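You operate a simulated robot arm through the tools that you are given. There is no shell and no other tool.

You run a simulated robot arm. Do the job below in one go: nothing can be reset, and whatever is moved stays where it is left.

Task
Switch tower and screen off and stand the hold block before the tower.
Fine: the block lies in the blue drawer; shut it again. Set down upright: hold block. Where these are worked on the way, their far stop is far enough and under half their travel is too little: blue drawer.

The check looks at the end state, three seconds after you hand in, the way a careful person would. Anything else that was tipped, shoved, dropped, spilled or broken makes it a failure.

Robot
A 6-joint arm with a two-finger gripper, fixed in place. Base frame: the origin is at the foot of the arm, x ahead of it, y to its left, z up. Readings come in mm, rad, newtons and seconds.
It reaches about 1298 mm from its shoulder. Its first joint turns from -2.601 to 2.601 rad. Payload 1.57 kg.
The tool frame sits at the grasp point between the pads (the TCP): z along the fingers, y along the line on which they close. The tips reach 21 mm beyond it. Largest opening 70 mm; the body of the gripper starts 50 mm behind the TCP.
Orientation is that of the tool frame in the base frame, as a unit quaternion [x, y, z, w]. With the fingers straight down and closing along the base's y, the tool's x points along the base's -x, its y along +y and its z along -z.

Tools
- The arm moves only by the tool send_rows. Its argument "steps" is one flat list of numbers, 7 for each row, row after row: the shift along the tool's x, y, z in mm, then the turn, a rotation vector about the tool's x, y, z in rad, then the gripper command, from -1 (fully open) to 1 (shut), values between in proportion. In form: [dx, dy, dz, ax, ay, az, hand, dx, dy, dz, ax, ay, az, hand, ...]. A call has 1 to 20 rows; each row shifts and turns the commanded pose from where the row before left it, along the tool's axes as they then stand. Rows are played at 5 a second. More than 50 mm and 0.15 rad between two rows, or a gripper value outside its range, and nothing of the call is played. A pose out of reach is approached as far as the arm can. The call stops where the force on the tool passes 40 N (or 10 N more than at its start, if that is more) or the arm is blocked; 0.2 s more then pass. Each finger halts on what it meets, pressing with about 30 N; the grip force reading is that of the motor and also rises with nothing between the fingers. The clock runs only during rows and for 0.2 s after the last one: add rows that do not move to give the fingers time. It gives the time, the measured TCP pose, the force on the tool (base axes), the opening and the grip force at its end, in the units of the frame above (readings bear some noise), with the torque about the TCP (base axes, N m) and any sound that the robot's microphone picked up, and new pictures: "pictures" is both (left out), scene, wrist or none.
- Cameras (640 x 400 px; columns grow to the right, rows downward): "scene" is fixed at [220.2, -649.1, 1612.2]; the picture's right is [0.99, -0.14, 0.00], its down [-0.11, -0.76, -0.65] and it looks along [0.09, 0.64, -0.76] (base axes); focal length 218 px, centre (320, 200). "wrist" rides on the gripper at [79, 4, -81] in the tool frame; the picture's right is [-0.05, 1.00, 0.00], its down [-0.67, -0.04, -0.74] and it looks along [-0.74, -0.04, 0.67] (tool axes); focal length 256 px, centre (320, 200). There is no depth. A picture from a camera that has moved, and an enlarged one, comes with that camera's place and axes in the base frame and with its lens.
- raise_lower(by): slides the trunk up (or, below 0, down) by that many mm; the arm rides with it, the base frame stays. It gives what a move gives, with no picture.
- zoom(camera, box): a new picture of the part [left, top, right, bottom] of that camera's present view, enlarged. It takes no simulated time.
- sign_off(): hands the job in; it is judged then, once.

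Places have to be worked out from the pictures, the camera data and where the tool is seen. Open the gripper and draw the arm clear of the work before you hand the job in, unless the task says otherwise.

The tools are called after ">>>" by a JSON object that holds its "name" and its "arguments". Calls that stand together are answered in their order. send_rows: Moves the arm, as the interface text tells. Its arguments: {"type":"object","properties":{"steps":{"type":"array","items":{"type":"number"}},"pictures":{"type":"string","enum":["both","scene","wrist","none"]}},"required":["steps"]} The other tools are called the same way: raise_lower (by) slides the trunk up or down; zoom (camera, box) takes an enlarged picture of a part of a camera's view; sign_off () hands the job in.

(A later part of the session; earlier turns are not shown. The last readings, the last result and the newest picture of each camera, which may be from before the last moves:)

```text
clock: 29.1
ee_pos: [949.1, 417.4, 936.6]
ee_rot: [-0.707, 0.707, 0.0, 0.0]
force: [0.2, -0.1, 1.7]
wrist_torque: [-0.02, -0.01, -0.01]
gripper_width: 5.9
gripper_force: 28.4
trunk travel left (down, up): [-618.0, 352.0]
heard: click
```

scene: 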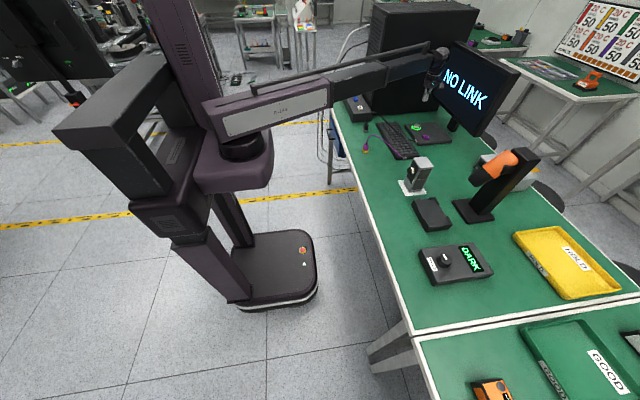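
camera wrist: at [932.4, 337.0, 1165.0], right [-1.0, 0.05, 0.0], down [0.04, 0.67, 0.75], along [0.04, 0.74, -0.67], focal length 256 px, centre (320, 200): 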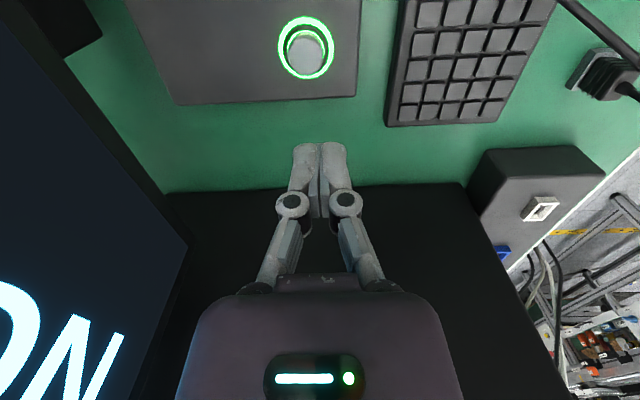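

A click was heard, but the opening reads 6 mm, so I check what the fingers are doing before I rise.

>>> {"name": "zoom", "arguments": {"camera": "scene", "box": [410, 112, 438, 130]}}

>>> {"name": "zoom", "arguments": {"camera": "wrist", "box": [240, 60, 400, 200]}}

>>> {"name": "zoom", "arguments": {"camera": "scene", "box": [380, 30, 540, 160]}}

```text
16.00 times, centred on (424, 121) of scene
camera zoom: at [220.2, -649.1, 1612.2], right [0.99, -0.14, 0.0], down [-0.11, -0.76, -0.65], along [0.09, 0.64, -0.76], focal length 3494 px, centre (-1344, 1464)
```

zoom: 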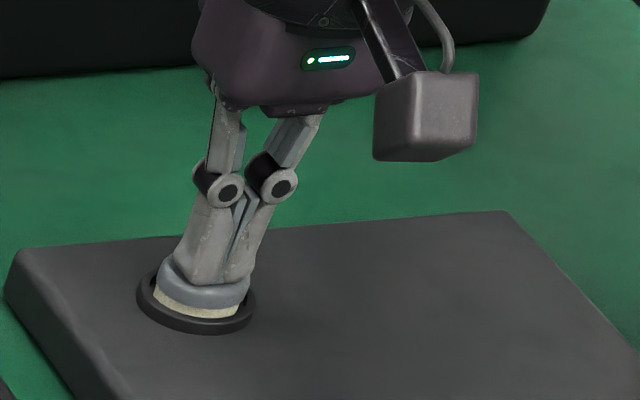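

```text
2.86 times, centred on (320, 130) of wrist
camera zoom: at [944.3, 337.5, 1018.1], right [-1.0, 0.05, 0.0], down [0.04, 0.67, 0.75], along [0.04, 0.74, -0.67], focal length 731 px, centre (320, 400)
```

zoom: 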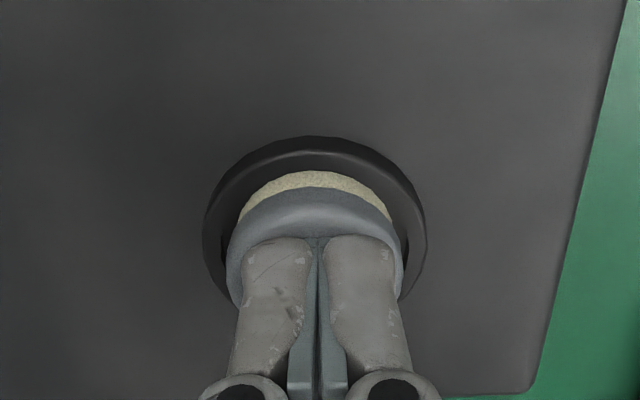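

```text
3.08 times, centred on (460, 95) of scene
camera zoom: at [220.2, -649.1, 1612.2], right [0.99, -0.14, 0.0], down [-0.11, -0.76, -0.65], along [0.09, 0.64, -0.76], focal length 672 px, centre (-111, 523)
```

zoom: 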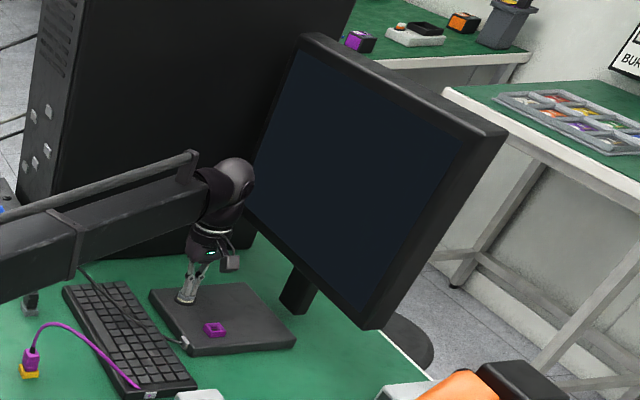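

The screen is dark and its ring is off. I rise straight up and confirm that both stay off.

>>> {"name": "raise_lower", "arguments": {"by": 145}}

>>> {"name": "zoom", "arguments": {"camera": "scene", "box": [320, 20, 540, 160]}}

```text
clock: 30.8
ee_pos: [949.6, 415.7, 1081.8]
ee_rot: [-0.707, 0.707, 0.0, 0.0]
force: [0.6, 0.1, -0.4]
wrist_torque: [0.0, 0.02, -0.01]
gripper_width: 0.0
gripper_force: 28.3
trunk travel left (down, up): [-763.0, 207.0]
```

```text
2.86 times, centred on (430, 90) of scene
camera zoom: at [220.2, -649.1, 1612.2], right [0.99, -0.14, 0.0], down [-0.11, -0.76, -0.65], along [0.09, 0.64, -0.76], focal length 624 px, centre (6, 514)
```

zoom: 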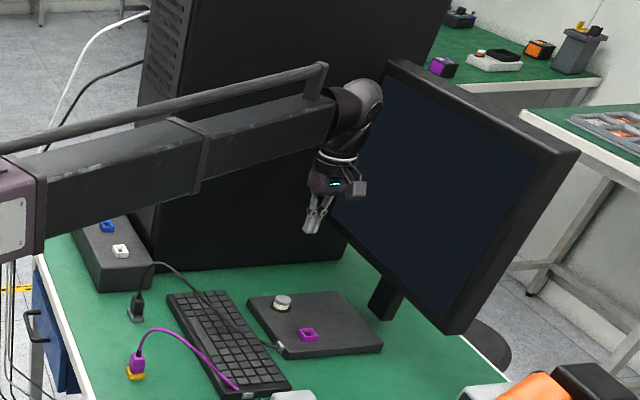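

Both are off. I retract over the table to just in front of the drawer, staying at height, and open the gripper.

>>> {"name": "send_rows", "arguments": {"steps": [-14.15, 45.4, 0, 0, 0, 0, 1, -14.15, 45.4, 0, 0, 0, 0, 1, -14.15, 45.4, 0, 0, 0, 0, 1, -14.15, 45.4, 0, 0, 0, 0, 1, -14.15, 45.4, 0, 0, 0, 0, 1, -14.15, 45.4, 0, 0, 0, 0, 1, -14.15, 45.4, 0, 0, 0, 0, 1, -14.15, 45.4, 0, 0, 0, 0, 1, -14.15, 45.4, 0, 0, 0, 0, 1, -14.15, 45.4, 0, 0, 0, 0, 1, -14.15, 45.4, 0, 0, 0, 0, 1, -14.15, 45.4, 0, 0, 0, 0, 1, -14.15, 45.4, 0, 0, 0, 0, 1, 0, 0, 0, 0, 0, 0, -1, 0, 0, 0, 0, 0, 0, -1, 0, 0, 0, 0, 0, 0, -1, 0, 0, 0, 0, 0, 0, -1]}}

```text
clock: 34.4
ee_pos: [357.2, 600.7, 1080.8]
ee_rot: [0.707, -0.707, 0.001, 0.0]
force: [-0.2, -0.4, 0.4]
wrist_torque: [0.02, 0.01, 0.03]
gripper_width: 70.3
gripper_force: 0.1
out of reach, approached as far as the arm can: row 11
trunk travel left (down, up): [-763.0, 207.0]
camera wrist: at [353.4, 521.7, 1162.9], right [-1.0, 0.05, 0.0], down [0.04, 0.67, 0.75], along [0.04, 0.74, -0.67], focal length 256 px, centre (320, 200)
```

scene: 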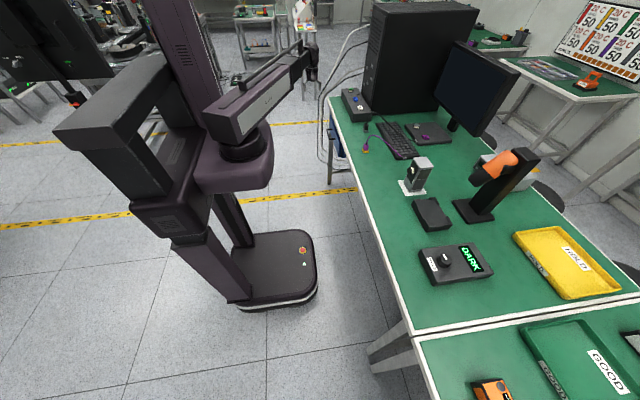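
wrist: 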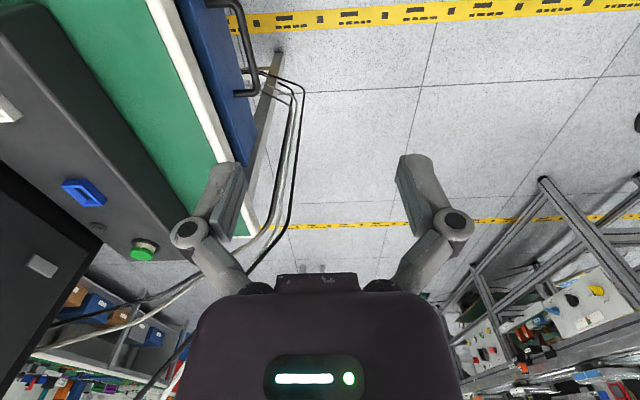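

I zoom on the handle from here to fix its position, both with the wrist and the scene camera.

>>> {"name": "zoom", "arguments": {"camera": "wrist", "box": [130, 0, 330, 140]}}

>>> {"name": "zoom", "arguments": {"camera": "scene", "box": [318, 100, 358, 170]}}

```text
2.86 times, centred on (230, 70) of wrist
camera zoom: at [353.4, 521.7, 1162.9], right [-1.0, 0.05, 0.0], down [0.04, 0.67, 0.75], along [0.04, 0.74, -0.67], focal length 731 px, centre (577, 571)
```

zoom: 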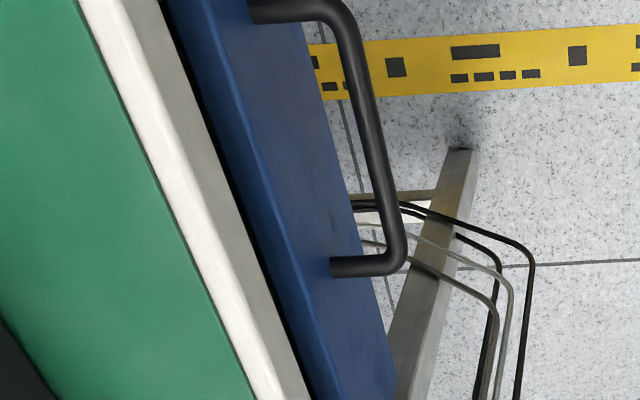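

```text
5.71 times, centred on (338, 135) of scene
camera zoom: at [220.2, -649.1, 1612.2], right [0.99, -0.14, 0.0], down [-0.11, -0.76, -0.65], along [0.09, 0.64, -0.76], focal length 1248 px, centre (217, 571)
```

zoom: 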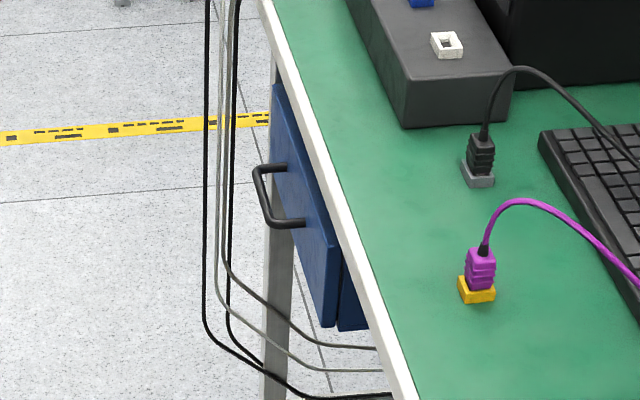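

The handle bar works out to x≈460, y 588–695, z≈768, with the drawer face at x≈495. I line up in y and tilt the fingers about 66° forward so I can grip the bar from the front with the wrist clear of the table edge.

>>> {"name": "send_rows", "arguments": {"steps": [-20.5, -21.5, 0, 0, 0, 0, -0.43, -20.5, -21.5, 0, 0, 0, 0, -0.43, 0, 0, 0, 0.14375, 0, 0, -0.43, 0, 0, 0, 0.14375, 0, 0, -0.43, 0, 0, 0, 0.14375, 0, 0, -0.43, 0, 0, 0, 0.14375, 0, 0, -0.43, 0, 0, 0, 0.14375, 0, 0, -0.43, 0, 0, 0, 0.14375, 0, 0, -0.43, 0, 0, 0, 0.14375, 0, 0, -0.43, 0, 0, 0, 0.14375, 0, 0, -0.43, 0, 0, 0, 0, 0, 0, -0.43, 0, 0, 0, 0, 0, 0, -0.43]}}

```text
clock: 37.0
ee_pos: [401.5, 641.7, 1191.3]
ee_rot: [-0.593, 0.594, -0.384, 0.385]
force: [-0.2, 0.0, 0.3]
wrist_torque: [0.0, -0.04, 0.02]
gripper_width: 50.1
gripper_force: 0.1
out of reach, approached as far as the arm can: row 4, 5, 6, 7, 8, 9, 10
trunk travel left (down, up): [-763.0, 207.0]
camera wrist: at [325.7, 563.6, 1221.1], right [-0.41, 0.05, -0.91], down [-0.67, 0.67, 0.34], along [0.63, 0.74, -0.24], focal length 256 px, centre (320, 200)
```

scene: 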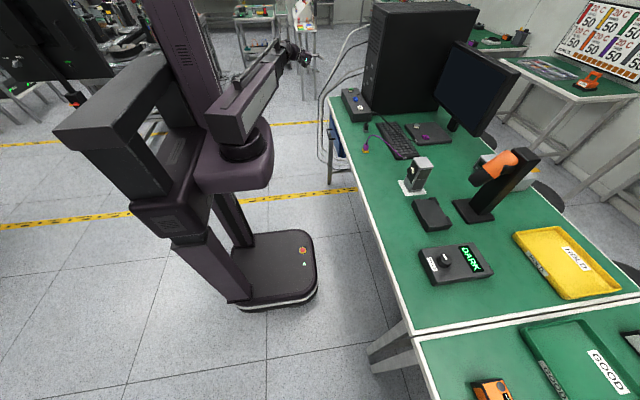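
wrist: 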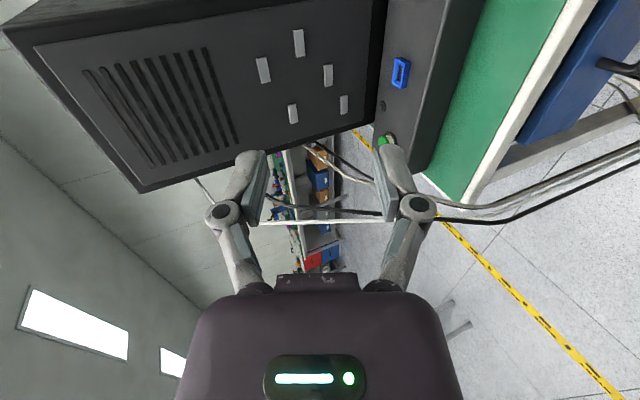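

The tilt worked, with the TCP at (401, 642, 1191). I lower the trunk in stages toward handle height, well in front of the drawer.

>>> {"name": "raise_lower", "arguments": {"by": -250}}

>>> {"name": "raise_lower", "arguments": {"by": -150}}

>>> {"name": "send_rows", "arguments": {"steps": [0, 0, 0, 0, 0, 0, -0.43]}}

>>> {"name": "zoom", "arguments": {"camera": "scene", "box": [270, 60, 390, 180]}}

```text
clock: 39.6
ee_pos: [401.9, 641.5, 939.7]
ee_rot: [0.594, -0.593, 0.384, -0.385]
force: [0.3, 1.1, -0.5]
wrist_torque: [-0.01, 0.01, 0.01]
gripper_width: 50.1
gripper_force: 0.0
trunk travel left (down, up): [-513.0, 457.0]
```

```text
clock: 41.3
ee_pos: [402.0, 642.1, 791.3]
ee_rot: [-0.593, 0.594, -0.385, 0.385]
force: [-1.1, -0.7, 0.5]
wrist_torque: [0.01, -0.02, 0.0]
gripper_width: 50.0
gripper_force: 0.1
trunk travel left (down, up): [-363.0, 607.0]
```

```text
clock: 41.7
ee_pos: [401.9, 642.5, 792.0]
ee_rot: [0.594, -0.594, 0.384, -0.384]
force: [0.5, 0.5, -0.5]
wrist_torque: [-0.01, -0.01, -0.01]
gripper_width: 49.7
gripper_force: 0.0
trunk travel left (down, up): [-363.0, 607.0]
camera wrist: at [325.8, 563.6, 821.0], right [-0.41, 0.05, -0.91], down [-0.66, 0.67, 0.34], along [0.63, 0.74, -0.24], focal length 256 px, centre (320, 200)
```

scene: 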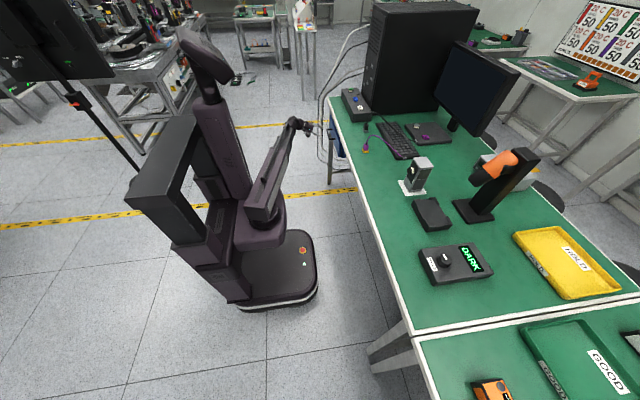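
wrist: 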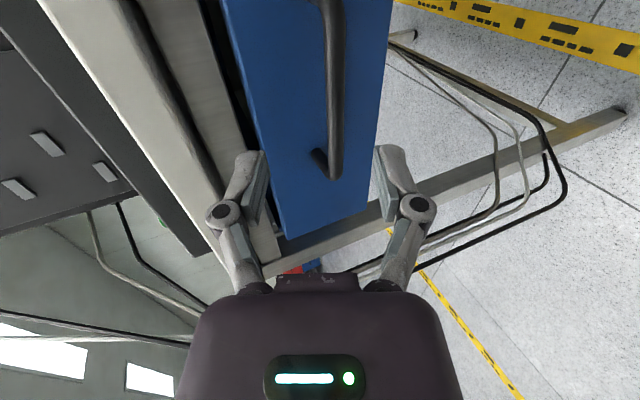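

```text
3.33 times, centred on (330, 120) of scene
camera zoom: at [220.2, -649.1, 1612.2], right [0.99, -0.14, 0.0], down [-0.11, -0.76, -0.65], along [0.09, 0.64, -0.76], focal length 728 px, centre (287, 467)
```

zoom: 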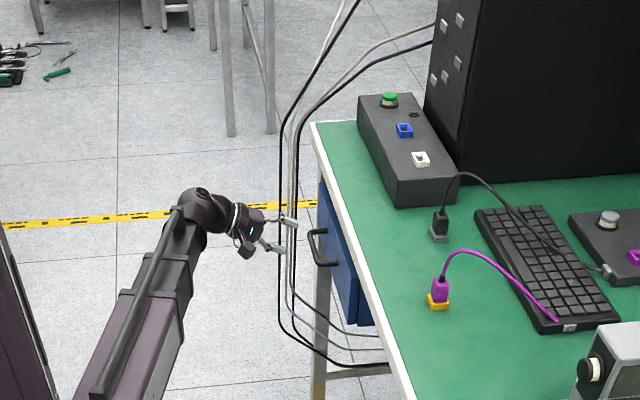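

The handle bar lies nicely between the fingers in the wrist view. I zoom in to fix its exact height before closing in.

>>> {"name": "zoom", "arguments": {"camera": "wrist", "box": [220, 0, 440, 220]}}

>>> {"name": "zoom", "arguments": {"camera": "scene", "box": [336, 110, 380, 150]}}

>>> {"name": "zoom", "arguments": {"camera": "scene", "box": [335, 115, 375, 150]}}

```text
1.82 times, centred on (330, 110) of wrist
camera zoom: at [325.8, 563.6, 821.0], right [-0.41, 0.05, -0.91], down [-0.66, 0.67, 0.34], along [0.63, 0.74, -0.24], focal length 465 px, centre (302, 364)
```

zoom: 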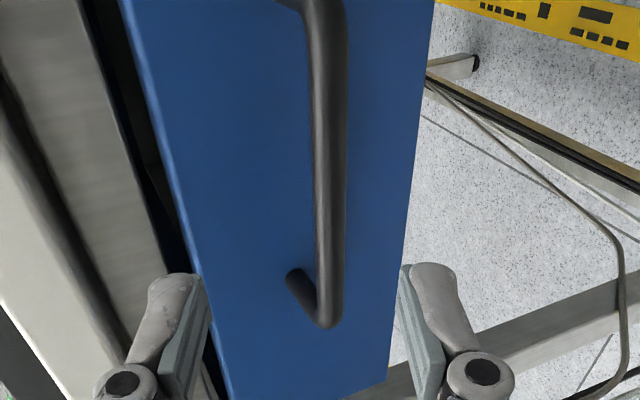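

```text
10.00 times, centred on (358, 130) of scene
camera zoom: at [220.2, -649.1, 1612.2], right [0.99, -0.14, 0.0], down [-0.11, -0.76, -0.65], along [0.09, 0.64, -0.76], focal length 2183 px, centre (-60, 900)
```

zoom: 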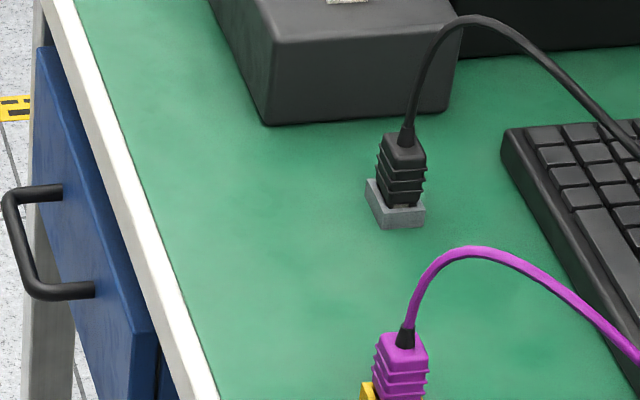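

```text
11.43 times, centred on (355, 132) of scene
camera zoom: at [220.2, -649.1, 1612.2], right [0.99, -0.14, 0.0], down [-0.11, -0.76, -0.65], along [0.09, 0.64, -0.76], focal length 2495 px, centre (-80, 971)
```

zoom: 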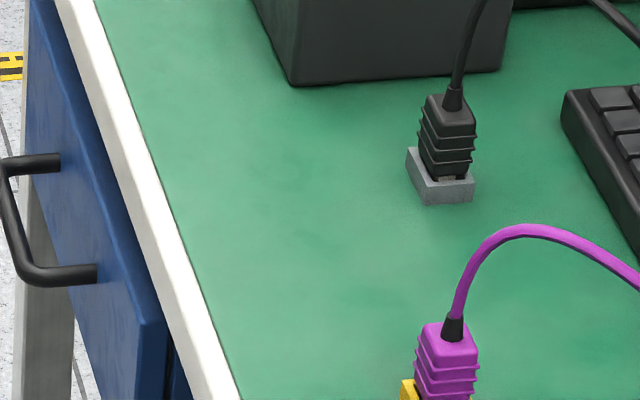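

The close view puts the bar at about z 756 for x≈460, slightly below the finger mid-plane. I lower by 33 mm and advance partway to verify.

>>> {"name": "raise_lower", "arguments": {"by": -33}}

>>> {"name": "send_rows", "arguments": {"steps": [0, -10.3, 22.8, 0, 0, 0, -0.43, 0, 0, 0, 0, 0, 0, -0.43], "pictures": "wrist"}}

>>> {"name": "zoom", "arguments": {"camera": "wrist", "box": [220, 0, 440, 220]}}

```text
clock: 42.5
ee_pos: [401.4, 642.2, 758.6]
ee_rot: [-0.594, 0.594, -0.384, 0.384]
force: [0.4, 0.0, -0.1]
wrist_torque: [0.01, 0.01, 0.03]
gripper_width: 49.6
gripper_force: 0.1
trunk travel left (down, up): [-330.0, 640.0]
```

```text
clock: 43.1
ee_pos: [426.7, 642.5, 758.8]
ee_rot: [-0.593, 0.594, -0.384, 0.385]
force: [-1.0, 0.4, 0.2]
wrist_torque: [0.0, 0.0, -0.02]
gripper_width: 49.9
gripper_force: 0.1
trunk travel left (down, up): [-330.0, 640.0]
camera wrist: at [350.5, 563.4, 788.0], right [-0.41, 0.05, -0.91], down [-0.66, 0.67, 0.34], along [0.62, 0.74, -0.24], focal length 256 px, centre (320, 200)
```

wrist: 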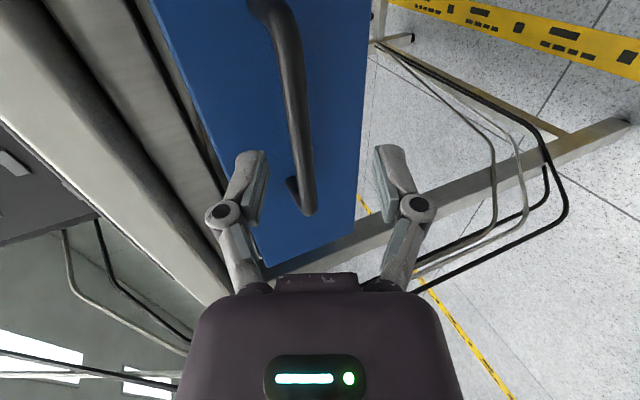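

```text
1.82 times, centred on (330, 110) of wrist
camera zoom: at [350.5, 563.4, 788.0], right [-0.41, 0.05, -0.91], down [-0.66, 0.67, 0.34], along [0.62, 0.74, -0.24], focal length 465 px, centre (302, 364)
```

zoom: 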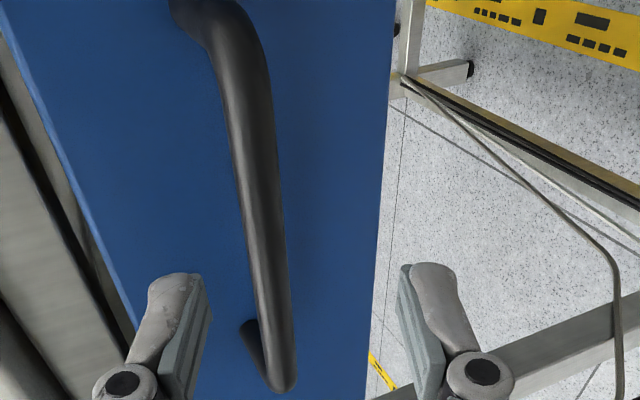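

Triangulating from the two close wrist views gives the bar at (467.5, 644, 752.5) and the face at x≈501. I lower 2.5 mm, advance so the bar sits between the pads, and look before closing.

>>> {"name": "raise_lower", "arguments": {"by": -2.5}}

>>> {"name": "send_rows", "arguments": {"steps": [0, -6.7, 14.8, 0, 0, 0, -0.43, 0, -6.7, 14.8, 0, 0, 0, -0.43, 0, 0, 0, 0, 0, 0, -0.43], "pictures": "wrist"}}

>>> {"name": "zoom", "arguments": {"camera": "scene", "box": [310, 110, 360, 150]}}

```text
clock: 43.6
ee_pos: [425.5, 642.1, 755.6]
ee_rot: [-0.594, 0.594, -0.384, 0.384]
force: [-0.3, -0.6, 0.4]
wrist_torque: [-0.03, 0.01, 0.0]
gripper_width: 49.9
gripper_force: 0.1
trunk travel left (down, up): [-327.0, 643.0]
```

```text
clock: 44.4
ee_pos: [459.6, 641.9, 755.6]
ee_rot: [-0.594, 0.594, -0.383, 0.384]
force: [-0.3, 0.6, -0.1]
wrist_torque: [-0.01, 0.0, 0.02]
gripper_width: 49.8
gripper_force: 0.0
trunk travel left (down, up): [-327.0, 643.0]
camera wrist: at [382.8, 563.3, 785.4], right [-0.41, 0.05, -0.91], down [-0.66, 0.67, 0.34], along [0.62, 0.74, -0.24], focal length 256 px, centre (320, 200)
```

wrist: 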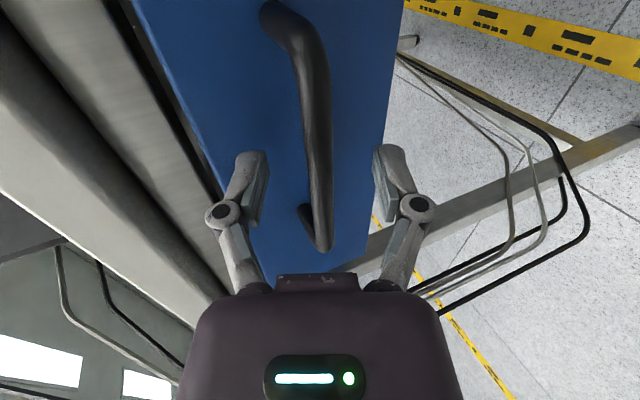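

```text
10.00 times, centred on (335, 130) of scene
camera zoom: at [220.2, -649.1, 1612.2], right [0.99, -0.14, 0.0], down [-0.11, -0.76, -0.65], along [0.09, 0.64, -0.76], focal length 2183 px, centre (170, 900)
```

zoom: 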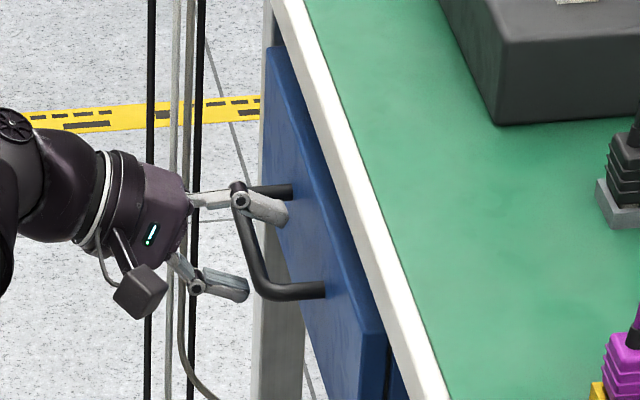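

The bar sits centred between the pads, so I close on it.

>>> {"name": "send_rows", "arguments": {"steps": [0, 0, 0, 0, 0, 0, 1, 0, 0, 0, 0, 0, 0, 1, 0, 0, 0, 0, 0, 0, 1, 0, 0, 0, 0, 0, 0, 1, 0, 0, 0, 0, 0, 0, 1], "pictures": "wrist"}}

```text
clock: 45.6
ee_pos: [459.3, 642.3, 755.2]
ee_rot: [-0.593, 0.594, -0.385, 0.384]
force: [-6.1, 1.0, 3.2]
wrist_torque: [-0.02, -0.01, 0.2]
gripper_width: 11.6
gripper_force: 32.0
trunk travel left (down, up): [-327.0, 643.0]
camera wrist: at [382.1, 563.2, 785.7], right [-0.41, 0.05, -0.91], down [-0.67, 0.67, 0.34], along [0.62, 0.74, -0.24], focal length 256 px, centre (320, 200)
```

wrist: 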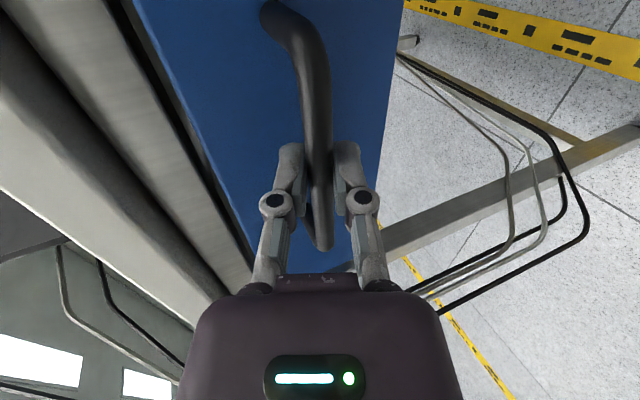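

The bar is gripped (11.6 mm). I pull the drawer straight back along −x.

>>> {"name": "send_rows", "arguments": {"steps": [0, 8.2, -18.25, 0, 0, 0, 1, 0, 8.2, -18.25, 0, 0, 0, 1, 0, 8.2, -18.25, 0, 0, 0, 1, 0, 8.2, -18.25, 0, 0, 0, 1, 0, 8.2, -18.25, 0, 0, 0, 1, 0, 0, 0, 0, 0, 0, 1]}}

```text
clock: 47.0
ee_pos: [358.7, 641.5, 754.9]
ee_rot: [0.594, -0.594, 0.383, -0.385]
force: [-1.6, 9.4, 10.2]
wrist_torque: [-0.16, -0.07, 0.0]
gripper_width: 11.5
gripper_force: 32.3
trunk travel left (down, up): [-327.0, 643.0]
camera wrist: at [282.5, 563.0, 785.6], right [-0.41, 0.05, -0.91], down [-0.67, 0.66, 0.34], along [0.62, 0.75, -0.24], focal length 256 px, centre (320, 200)
```

scene: 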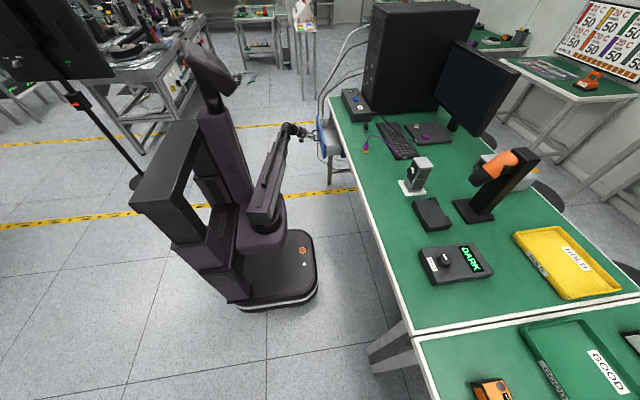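
wrist: 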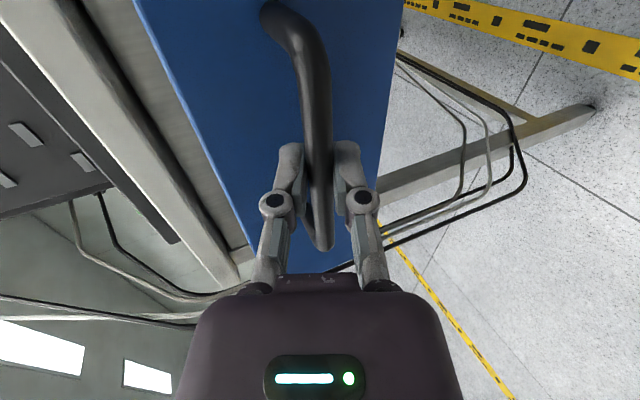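

It slides well (100 mm so far). I pull further toward its stop.

>>> {"name": "send_rows", "arguments": {"steps": [0, 8.2, -18.25, 0, 0, 0, 1, 0, 8.2, -18.25, 0, 0, 0, 1, 0, 8.2, -18.25, 0, 0, 0, 1, 0, 8.2, -18.25, 0, 0, 0, 1, 0, 8.2, -18.25, 0, 0, 0, 1, 0, 0, 0, 0, 0, 0, 1]}}

>>> {"name": "zoom", "arguments": {"camera": "scene", "box": [280, 90, 390, 180]}}

```text
clock: 48.4
ee_pos: [260.5, 642.7, 755.9]
ee_rot: [-0.593, 0.595, -0.385, 0.384]
force: [-0.3, -7.9, 4.3]
wrist_torque: [0.08, -0.01, 0.45]
gripper_width: 11.2
gripper_force: 31.9
trunk travel left (down, up): [-327.0, 643.0]
camera wrist: at [184.1, 563.4, 785.8], right [-0.41, 0.05, -0.91], down [-0.66, 0.67, 0.34], along [0.63, 0.74, -0.24], focal length 256 px, centre (320, 200)
```

scene: 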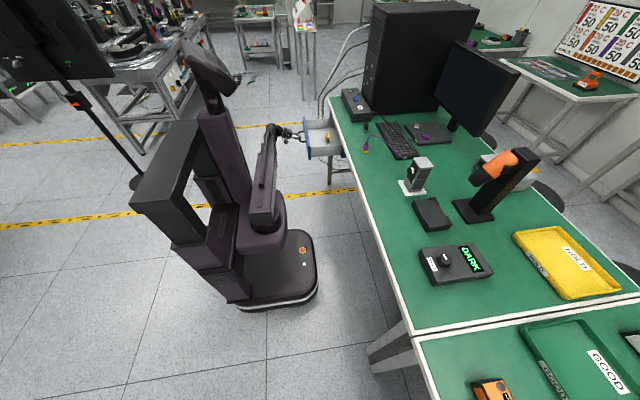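
wrist: 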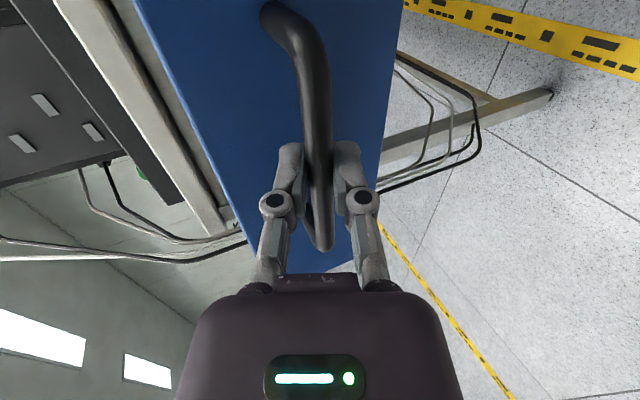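

```text
4.44 times, centred on (335, 135) of scene
camera zoom: at [220.2, -649.1, 1612.2], right [0.99, -0.14, 0.0], down [-0.11, -0.76, -0.65], along [0.09, 0.64, -0.76], focal length 970 px, centre (253, 489)
```

zoom: 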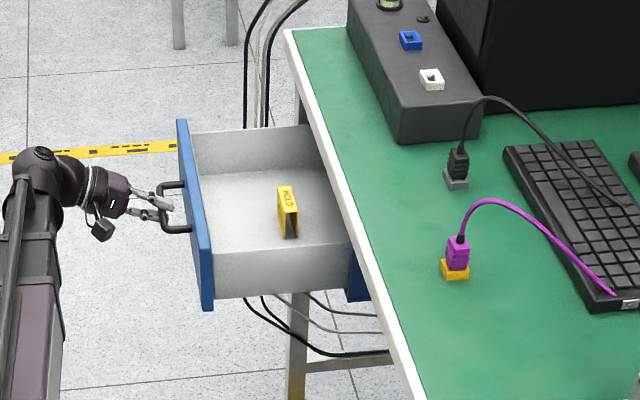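

The drawer is open 200 mm and the yellow HOLD block stands inside it, close to the table edge. I pull a little more to reach the stop and gain clearance.

>>> {"name": "send_rows", "arguments": {"steps": [0, 6.2, -13.7, 0, 0, 0, 1, 0, 6.2, -13.7, 0, 0, 0, 1, 0, 6.2, -13.7, 0, 0, 0, 1, 0, 6.2, -13.7, 0, 0, 0, 1, 0, 0, 0, 0, 0, 0, 1]}}

>>> {"name": "zoom", "arguments": {"camera": "scene", "box": [290, 100, 370, 160]}}

```text
clock: 49.6
ee_pos: [199.6, 643.0, 755.2]
ee_rot: [0.594, -0.593, 0.383, -0.385]
force: [-0.3, -8.4, 0.2]
wrist_torque: [-0.09, 0.02, 0.1]
gripper_width: 11.4
gripper_force: 31.7
trunk travel left (down, up): [-327.0, 643.0]
camera wrist: at [123.6, 563.2, 785.7], right [-0.41, 0.05, -0.91], down [-0.66, 0.67, 0.34], along [0.63, 0.74, -0.24], focal length 256 px, centre (320, 200)
```

scene: 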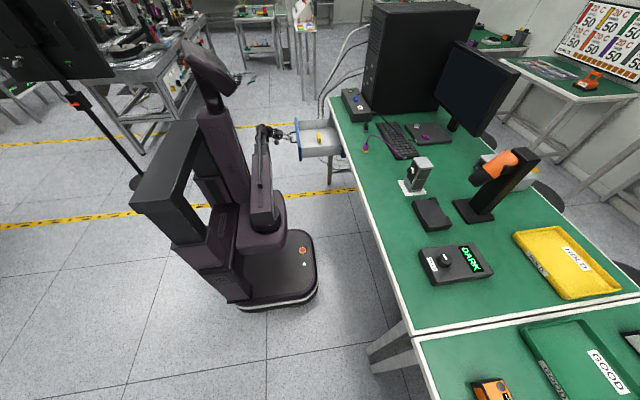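
wrist: 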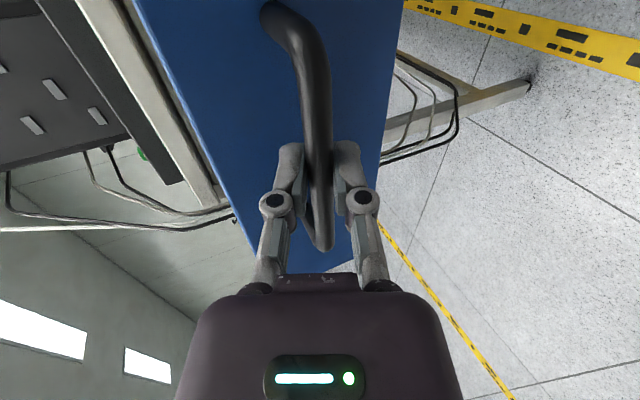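

```text
6.67 times, centred on (330, 130) of scene
camera zoom: at [220.2, -649.1, 1612.2], right [0.99, -0.14, 0.0], down [-0.11, -0.76, -0.65], along [0.09, 0.64, -0.76], focal length 1456 px, centre (253, 667)
```

zoom: 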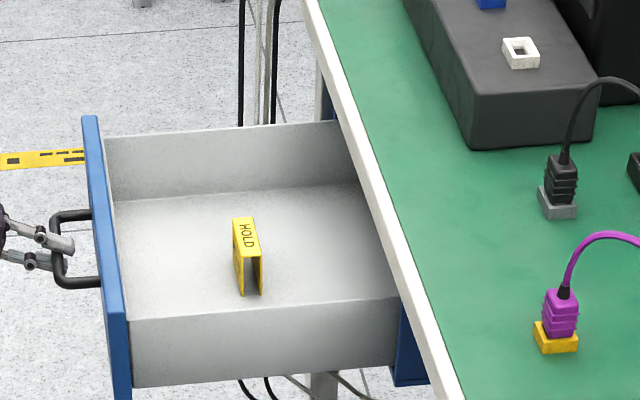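

The drawer is open about 260 mm. I zoom right in on the block to see its shape and how it lies.

>>> {"name": "zoom", "arguments": {"camera": "scene", "box": [312, 122, 340, 148]}}

```text
15.38 times, centred on (326, 135) of scene
camera zoom: at [220.2, -649.1, 1612.2], right [0.99, -0.14, 0.0], down [-0.11, -0.76, -0.65], along [0.09, 0.64, -0.76], focal length 3359 px, centre (228, 1200)
```

zoom: 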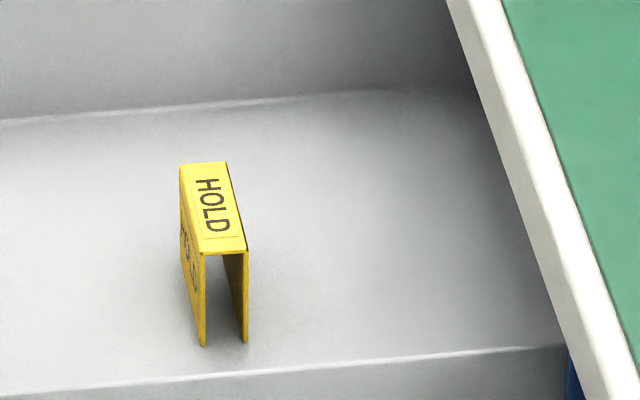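

The block is an inverted U about 20 mm wide in x, 52 mm long in y and 60 mm tall, already standing on its legs at x≈397, y≈645. I release the handle and back off so I can rise over the drawer.

>>> {"name": "send_rows", "arguments": {"steps": [0, 0, 0, 0, 0, 0, -0.43, 0, 0, 0, 0, 0, 0, -0.43, 0, 0, 0, 0, 0, 0, -0.43, 0, 8.2, -18.25, 0, 0, 0, -0.43, 0, 8.2, -18.25, 0, 0, 0, -0.43, 0, 8.2, -18.25, 0, 0, 0, -0.43, 0, 0, 0, 0, 0, 0, -0.43]}}

>>> {"name": "zoom", "arguments": {"camera": "scene", "box": [270, 100, 370, 175]}}

```text
clock: 51.2
ee_pos: [141.3, 641.4, 756.7]
ee_rot: [0.594, -0.593, 0.385, -0.384]
force: [0.1, 0.1, -0.2]
wrist_torque: [-0.02, -0.02, -0.01]
gripper_width: 49.9
gripper_force: 0.1
trunk travel left (down, up): [-327.0, 643.0]
camera wrist: at [64.0, 562.8, 785.5], right [-0.41, 0.05, -0.91], down [-0.67, 0.67, 0.34], along [0.63, 0.74, -0.24], focal length 256 px, centre (320, 200)
```

scene: 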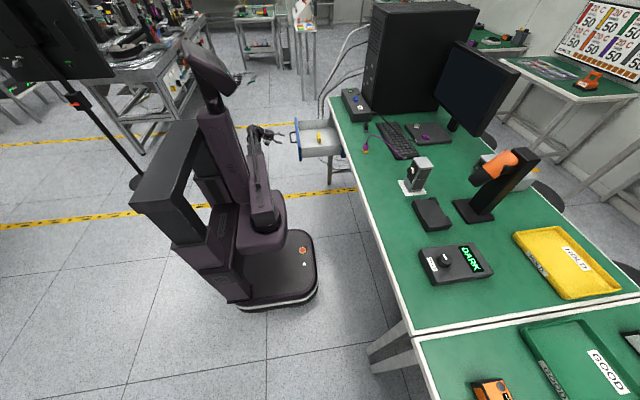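
wrist: 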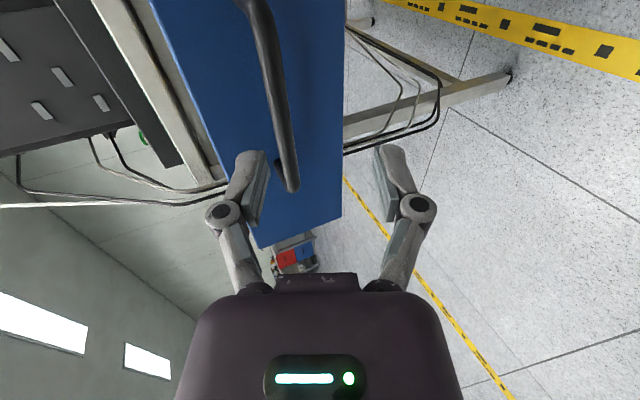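

```text
5.33 times, centred on (320, 138) of scene
camera zoom: at [220.2, -649.1, 1612.2], right [0.99, -0.14, 0.0], down [-0.11, -0.76, -0.65], along [0.09, 0.64, -0.76], focal length 1164 px, centre (320, 533)
```

zoom: 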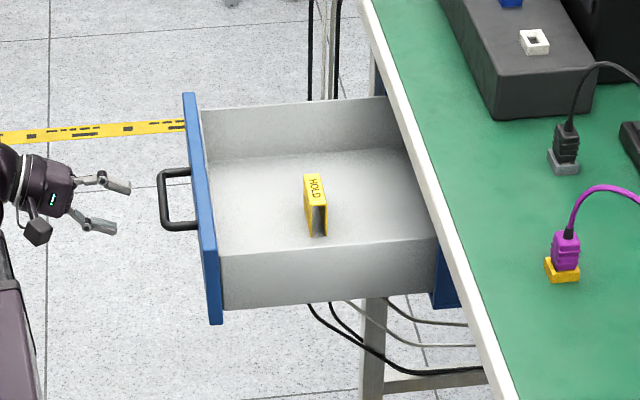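

The handle is released and the drawer stays open. I raise the arm and then bring the tool back to vertical.

>>> {"name": "raise_lower", "arguments": {"by": 280}}

>>> {"name": "send_rows", "arguments": {"steps": [0, -12.3, 27.4, 0, 0, 0, -0.43, 0, -12.3, 27.4, 0, 0, 0, -0.43, 0, 0, 0, -0.14375, 0, 0, -0.43, 0, 0, 0, -0.14375, 0, 0, -0.43, 0, 0, 0, -0.14375, 0, 0, -0.43, 0, 0, 0, -0.14375, 0, 0, -0.43, 0, 0, 0, -0.14375, 0, 0, -0.43, 0, 0, 0, -0.14375, 0, 0, -0.43, 0, 0, 0, -0.14375, 0, 0, -0.43, 0, 0, 0, -0.14375, 0, 0, -0.43, 0, 0, 0, 0, 0, 0, -0.43]}}

```text
clock: 54.1
ee_pos: [140.2, 642.5, 1035.9]
ee_rot: [0.593, -0.593, 0.385, -0.384]
force: [-0.4, -0.4, 0.1]
wrist_torque: [0.0, 0.0, -0.01]
gripper_width: 49.9
gripper_force: 0.1
trunk travel left (down, up): [-607.0, 363.0]
```

```text
clock: 56.5
ee_pos: [200.6, 640.9, 925.5]
ee_rot: [-0.707, 0.707, 0.001, -0.001]
force: [-0.2, -0.7, 0.0]
wrist_torque: [0.02, -0.02, -0.04]
gripper_width: 49.9
gripper_force: 0.0
out of reach, approached as far as the arm can: row 3, 4, 5, 6, 7, 8, 9
trunk travel left (down, up): [-607.0, 363.0]
camera wrist: at [196.0, 562.5, 1007.4], right [-1.0, 0.05, 0.0], down [0.04, 0.67, 0.74], along [0.04, 0.74, -0.67], focal length 256 px, centre (320, 200)
```

scene: 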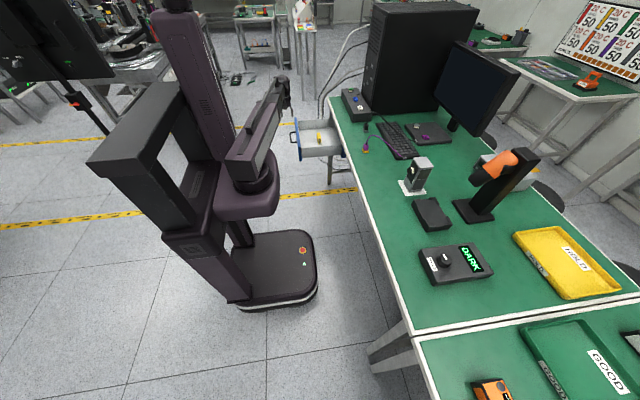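
wrist: 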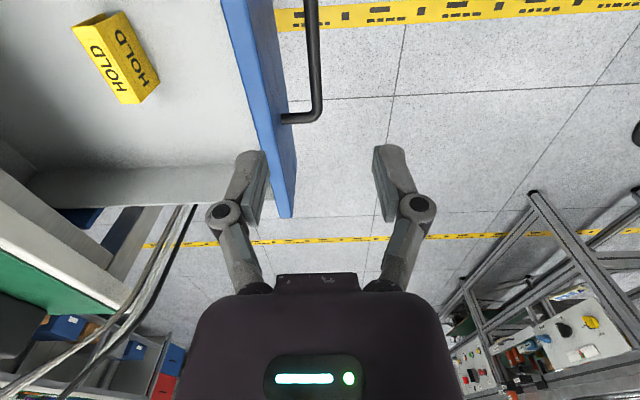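

The block shows in the wrist view with HOLD on two faces, so I zoom in on it.

>>> {"name": "zoom", "arguments": {"camera": "wrist", "box": [30, 0, 230, 140]}}

```text
2.86 times, centred on (130, 70) of wrist
camera zoom: at [196.0, 562.5, 1007.4], right [-1.0, 0.05, 0.0], down [0.04, 0.67, 0.74], along [0.04, 0.74, -0.67], focal length 731 px, centre (863, 571)
```

zoom: 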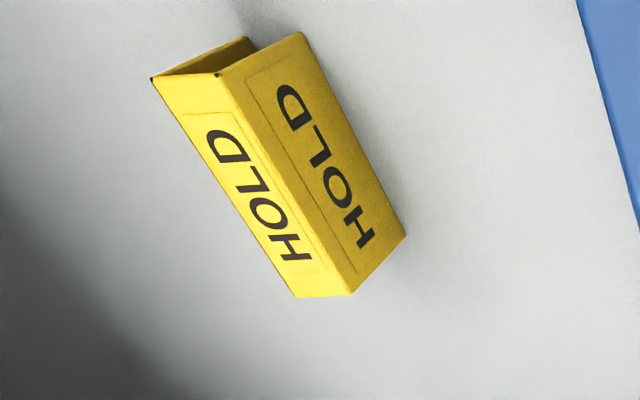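

The block spans x 383–402, y 613–678, z 714–763 with its lettering upright, so its present stance is the right one. I move above its centre with the fingers closing along x.

>>> {"name": "send_rows", "arguments": {"steps": [-0.92, -38.4, 0, 0, 0, 0, -0.43, -0.92, -38.4, 0, 0, 0, 0, -0.43, -0.92, -38.4, 0, 0, 0, 0, -0.43, -0.92, -38.4, 0, 0, 0, 0, -0.43, -0.92, -38.4, 0, 0, 0, 0, -0.43, 0, 0, 0, 0, 0, 0, -0.43], "pictures": "wrist"}}

>>> {"name": "raise_lower", "arguments": {"by": -60}}

>>> {"name": "zoom", "arguments": {"camera": "wrist", "box": [200, 0, 440, 180]}}

>>> {"name": "zoom", "arguments": {"camera": "scene", "box": [290, 80, 370, 150]}}

```text
clock: 57.9
ee_pos: [390.9, 644.8, 926.3]
ee_rot: [0.707, -0.707, -0.001, 0.001]
force: [-0.4, -0.1, 0.5]
wrist_torque: [0.01, 0.0, 0.02]
gripper_width: 50.0
gripper_force: 0.1
trunk travel left (down, up): [-607.0, 363.0]
camera wrist: at [387.0, 565.4, 1007.4], right [-1.0, 0.05, 0.0], down [0.04, 0.67, 0.75], along [0.04, 0.74, -0.67], focal length 256 px, centre (320, 200)
```

wrist: 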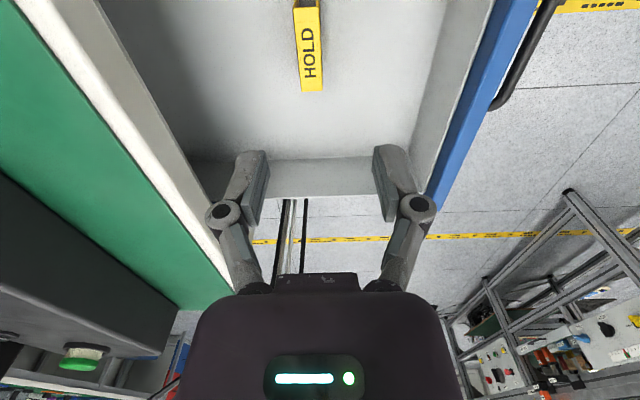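

```text
clock: 58.9
ee_pos: [391.1, 644.8, 866.3]
ee_rot: [0.707, -0.707, 0.0, 0.0]
force: [-0.3, -0.5, 0.9]
wrist_torque: [0.0, -0.03, 0.01]
gripper_width: 50.1
gripper_force: 0.1
trunk travel left (down, up): [-547.0, 423.0]
```

```text
2.22 times, centred on (320, 90) of wrist
camera zoom: at [386.6, 565.4, 947.5], right [-1.0, 0.05, 0.0], down [0.04, 0.67, 0.75], along [0.04, 0.74, -0.67], focal length 569 px, centre (320, 444)
```

zoom: 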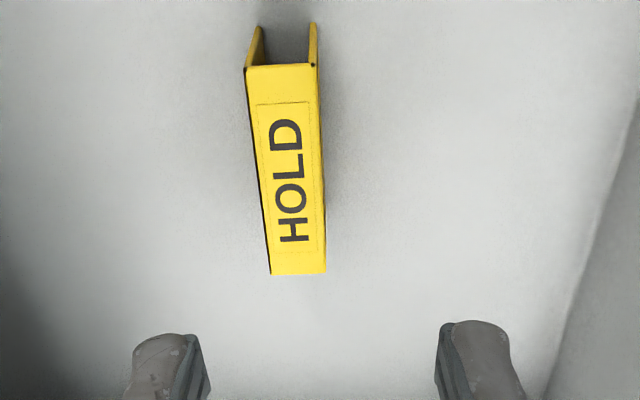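

```text
5.71 times, centred on (330, 115) of scene
camera zoom: at [220.2, -649.1, 1612.2], right [0.99, -0.14, 0.0], down [-0.11, -0.76, -0.65], along [0.09, 0.64, -0.76], focal length 1248 px, centre (263, 686)
```

zoom: 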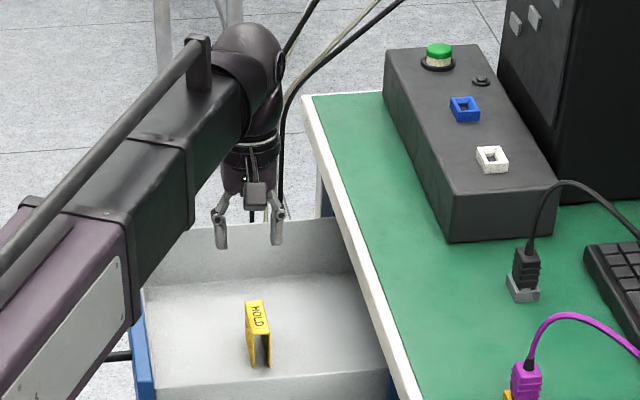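

From above, the block centre is at x≈400.7, y≈645. I shift about 9.7 mm in x and descend in two stages.

>>> {"name": "send_rows", "arguments": {"steps": [0, -9.7, 0, 0, 0, 0, -0.43, 0, 0, 0, 0, 0, 0, -0.43], "pictures": "none"}}

>>> {"name": "raise_lower", "arguments": {"by": -65}}

>>> {"name": "zoom", "arguments": {"camera": "wrist", "box": [200, 20, 440, 200]}}

>>> {"name": "zoom", "arguments": {"camera": "scene", "box": [300, 95, 360, 150]}}

```text
clock: 59.5
ee_pos: [401.0, 644.7, 865.2]
ee_rot: [-0.707, 0.707, 0.001, 0.0]
force: [0.6, -0.2, -0.5]
wrist_torque: [0.02, 0.01, 0.03]
gripper_width: 50.1
gripper_force: 0.0
trunk travel left (down, up): [-547.0, 423.0]
```

```text
clock: 60.5
ee_pos: [401.7, 645.4, 801.4]
ee_rot: [-0.707, 0.707, 0.0, 0.0]
force: [0.2, 0.1, 0.3]
wrist_torque: [-0.02, -0.01, 0.01]
gripper_width: 49.8
gripper_force: 0.0
trunk travel left (down, up): [-482.0, 488.0]
```

```text
2.22 times, centred on (320, 110) of wrist
camera zoom: at [397.0, 566.1, 882.4], right [-1.0, 0.05, 0.0], down [0.04, 0.67, 0.75], along [0.04, 0.74, -0.67], focal length 569 px, centre (320, 400)
```

zoom: 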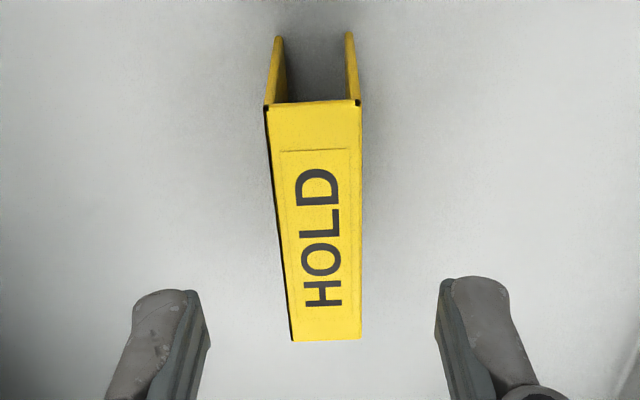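

```text
7.27 times, centred on (330, 122) of scene
camera zoom: at [220.2, -649.1, 1612.2], right [0.99, -0.14, 0.0], down [-0.11, -0.76, -0.65], along [0.09, 0.64, -0.76], focal length 1588 px, centre (247, 764)
```

zoom: 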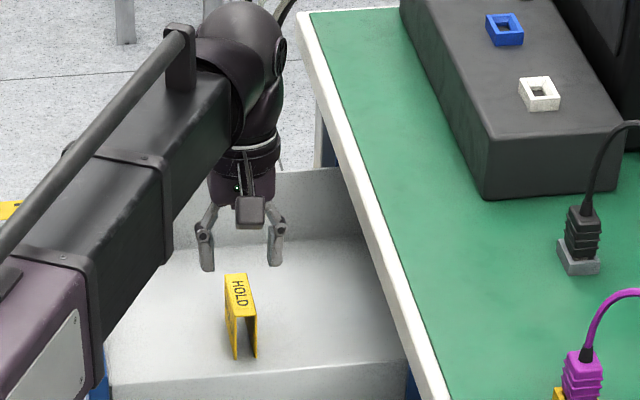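

From the two wrist views the block top is at z≈751 and it is centred in x. I correct 3 mm in y and descend 60 mm so that the pads straddle the upper walls.

>>> {"name": "send_rows", "arguments": {"steps": [-3, 0, 0, 0, 0, 0, -0.43, 0, 0, 0, 0, 0, 0, -0.43], "pictures": "none"}}

>>> {"name": "raise_lower", "arguments": {"by": -58}}

>>> {"name": "zoom", "arguments": {"camera": "wrist", "box": [200, 80, 440, 260]}}

>>> {"name": "zoom", "arguments": {"camera": "scene", "box": [300, 95, 360, 150]}}

```text
clock: 61.1
ee_pos: [400.5, 648.8, 800.7]
ee_rot: [-0.707, 0.708, 0.0, 0.0]
force: [0.7, 0.6, 0.7]
wrist_torque: [0.02, 0.01, -0.01]
gripper_width: 49.9
gripper_force: 0.1
trunk travel left (down, up): [-482.0, 488.0]
```

```text
clock: 62.1
ee_pos: [401.8, 648.7, 742.5]
ee_rot: [-0.707, 0.707, 0.0, 0.0]
force: [-0.3, 0.5, 0.0]
wrist_torque: [0.02, -0.01, -0.01]
gripper_width: 50.1
gripper_force: 0.0
trunk travel left (down, up): [-424.0, 546.0]
```

```text
2.22 times, centred on (320, 170) of wrist
camera zoom: at [397.0, 569.2, 824.4], right [-1.0, 0.05, 0.0], down [0.04, 0.67, 0.75], along [0.04, 0.74, -0.67], focal length 569 px, centre (320, 267)
```

zoom: 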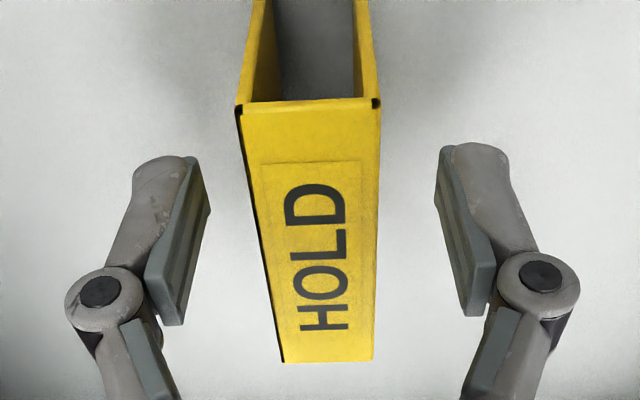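

```text
7.27 times, centred on (330, 122) of scene
camera zoom: at [220.2, -649.1, 1612.2], right [0.99, -0.14, 0.0], down [-0.11, -0.76, -0.65], along [0.09, 0.64, -0.76], focal length 1588 px, centre (247, 764)
```

zoom: 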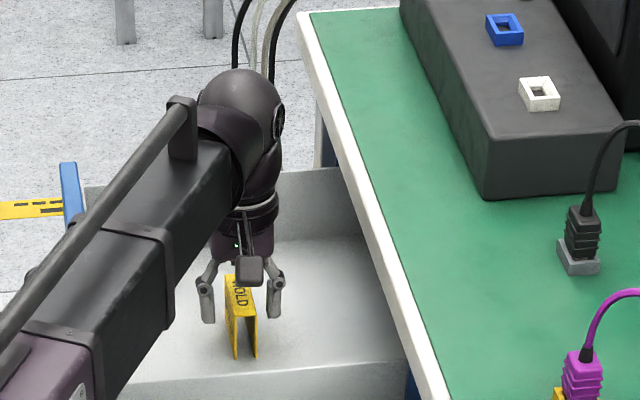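

The block is centred between the pads, so I close on it.

>>> {"name": "send_rows", "arguments": {"steps": [0, 0, 0, 0, 0, 0, 1, 0, 0, 0, 0, 0, 0, 1, 0, 0, 0, 0, 0, 0, 1, 0, 0, 0, 0, 0, 0, 1, 0, 0, 0, 0, 0, 0, 1], "pictures": "none"}}

>>> {"name": "zoom", "arguments": {"camera": "wrist", "box": [200, 80, 440, 260]}}

```text
clock: 63.3
ee_pos: [401.0, 647.9, 744.6]
ee_rot: [0.708, -0.707, 0.001, 0.0]
force: [-0.3, -1.1, 2.9]
wrist_torque: [-0.05, 0.0, 0.04]
gripper_width: 20.6
gripper_force: 30.1
trunk travel left (down, up): [-424.0, 546.0]
```

```text
2.22 times, centred on (320, 170) of wrist
camera zoom: at [396.9, 569.2, 824.6], right [-1.0, 0.05, 0.0], down [0.04, 0.67, 0.75], along [0.04, 0.74, -0.67], focal length 569 px, centre (320, 267)
```

zoom: 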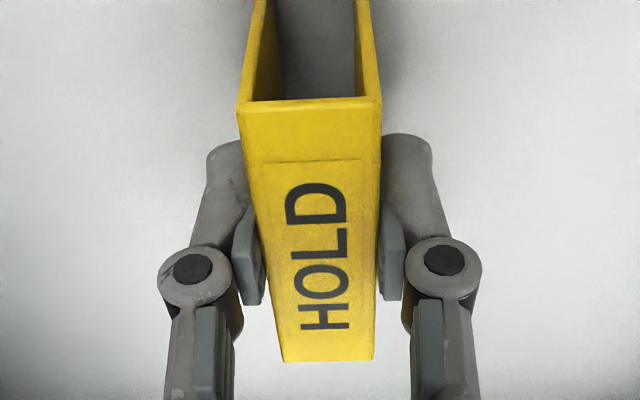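

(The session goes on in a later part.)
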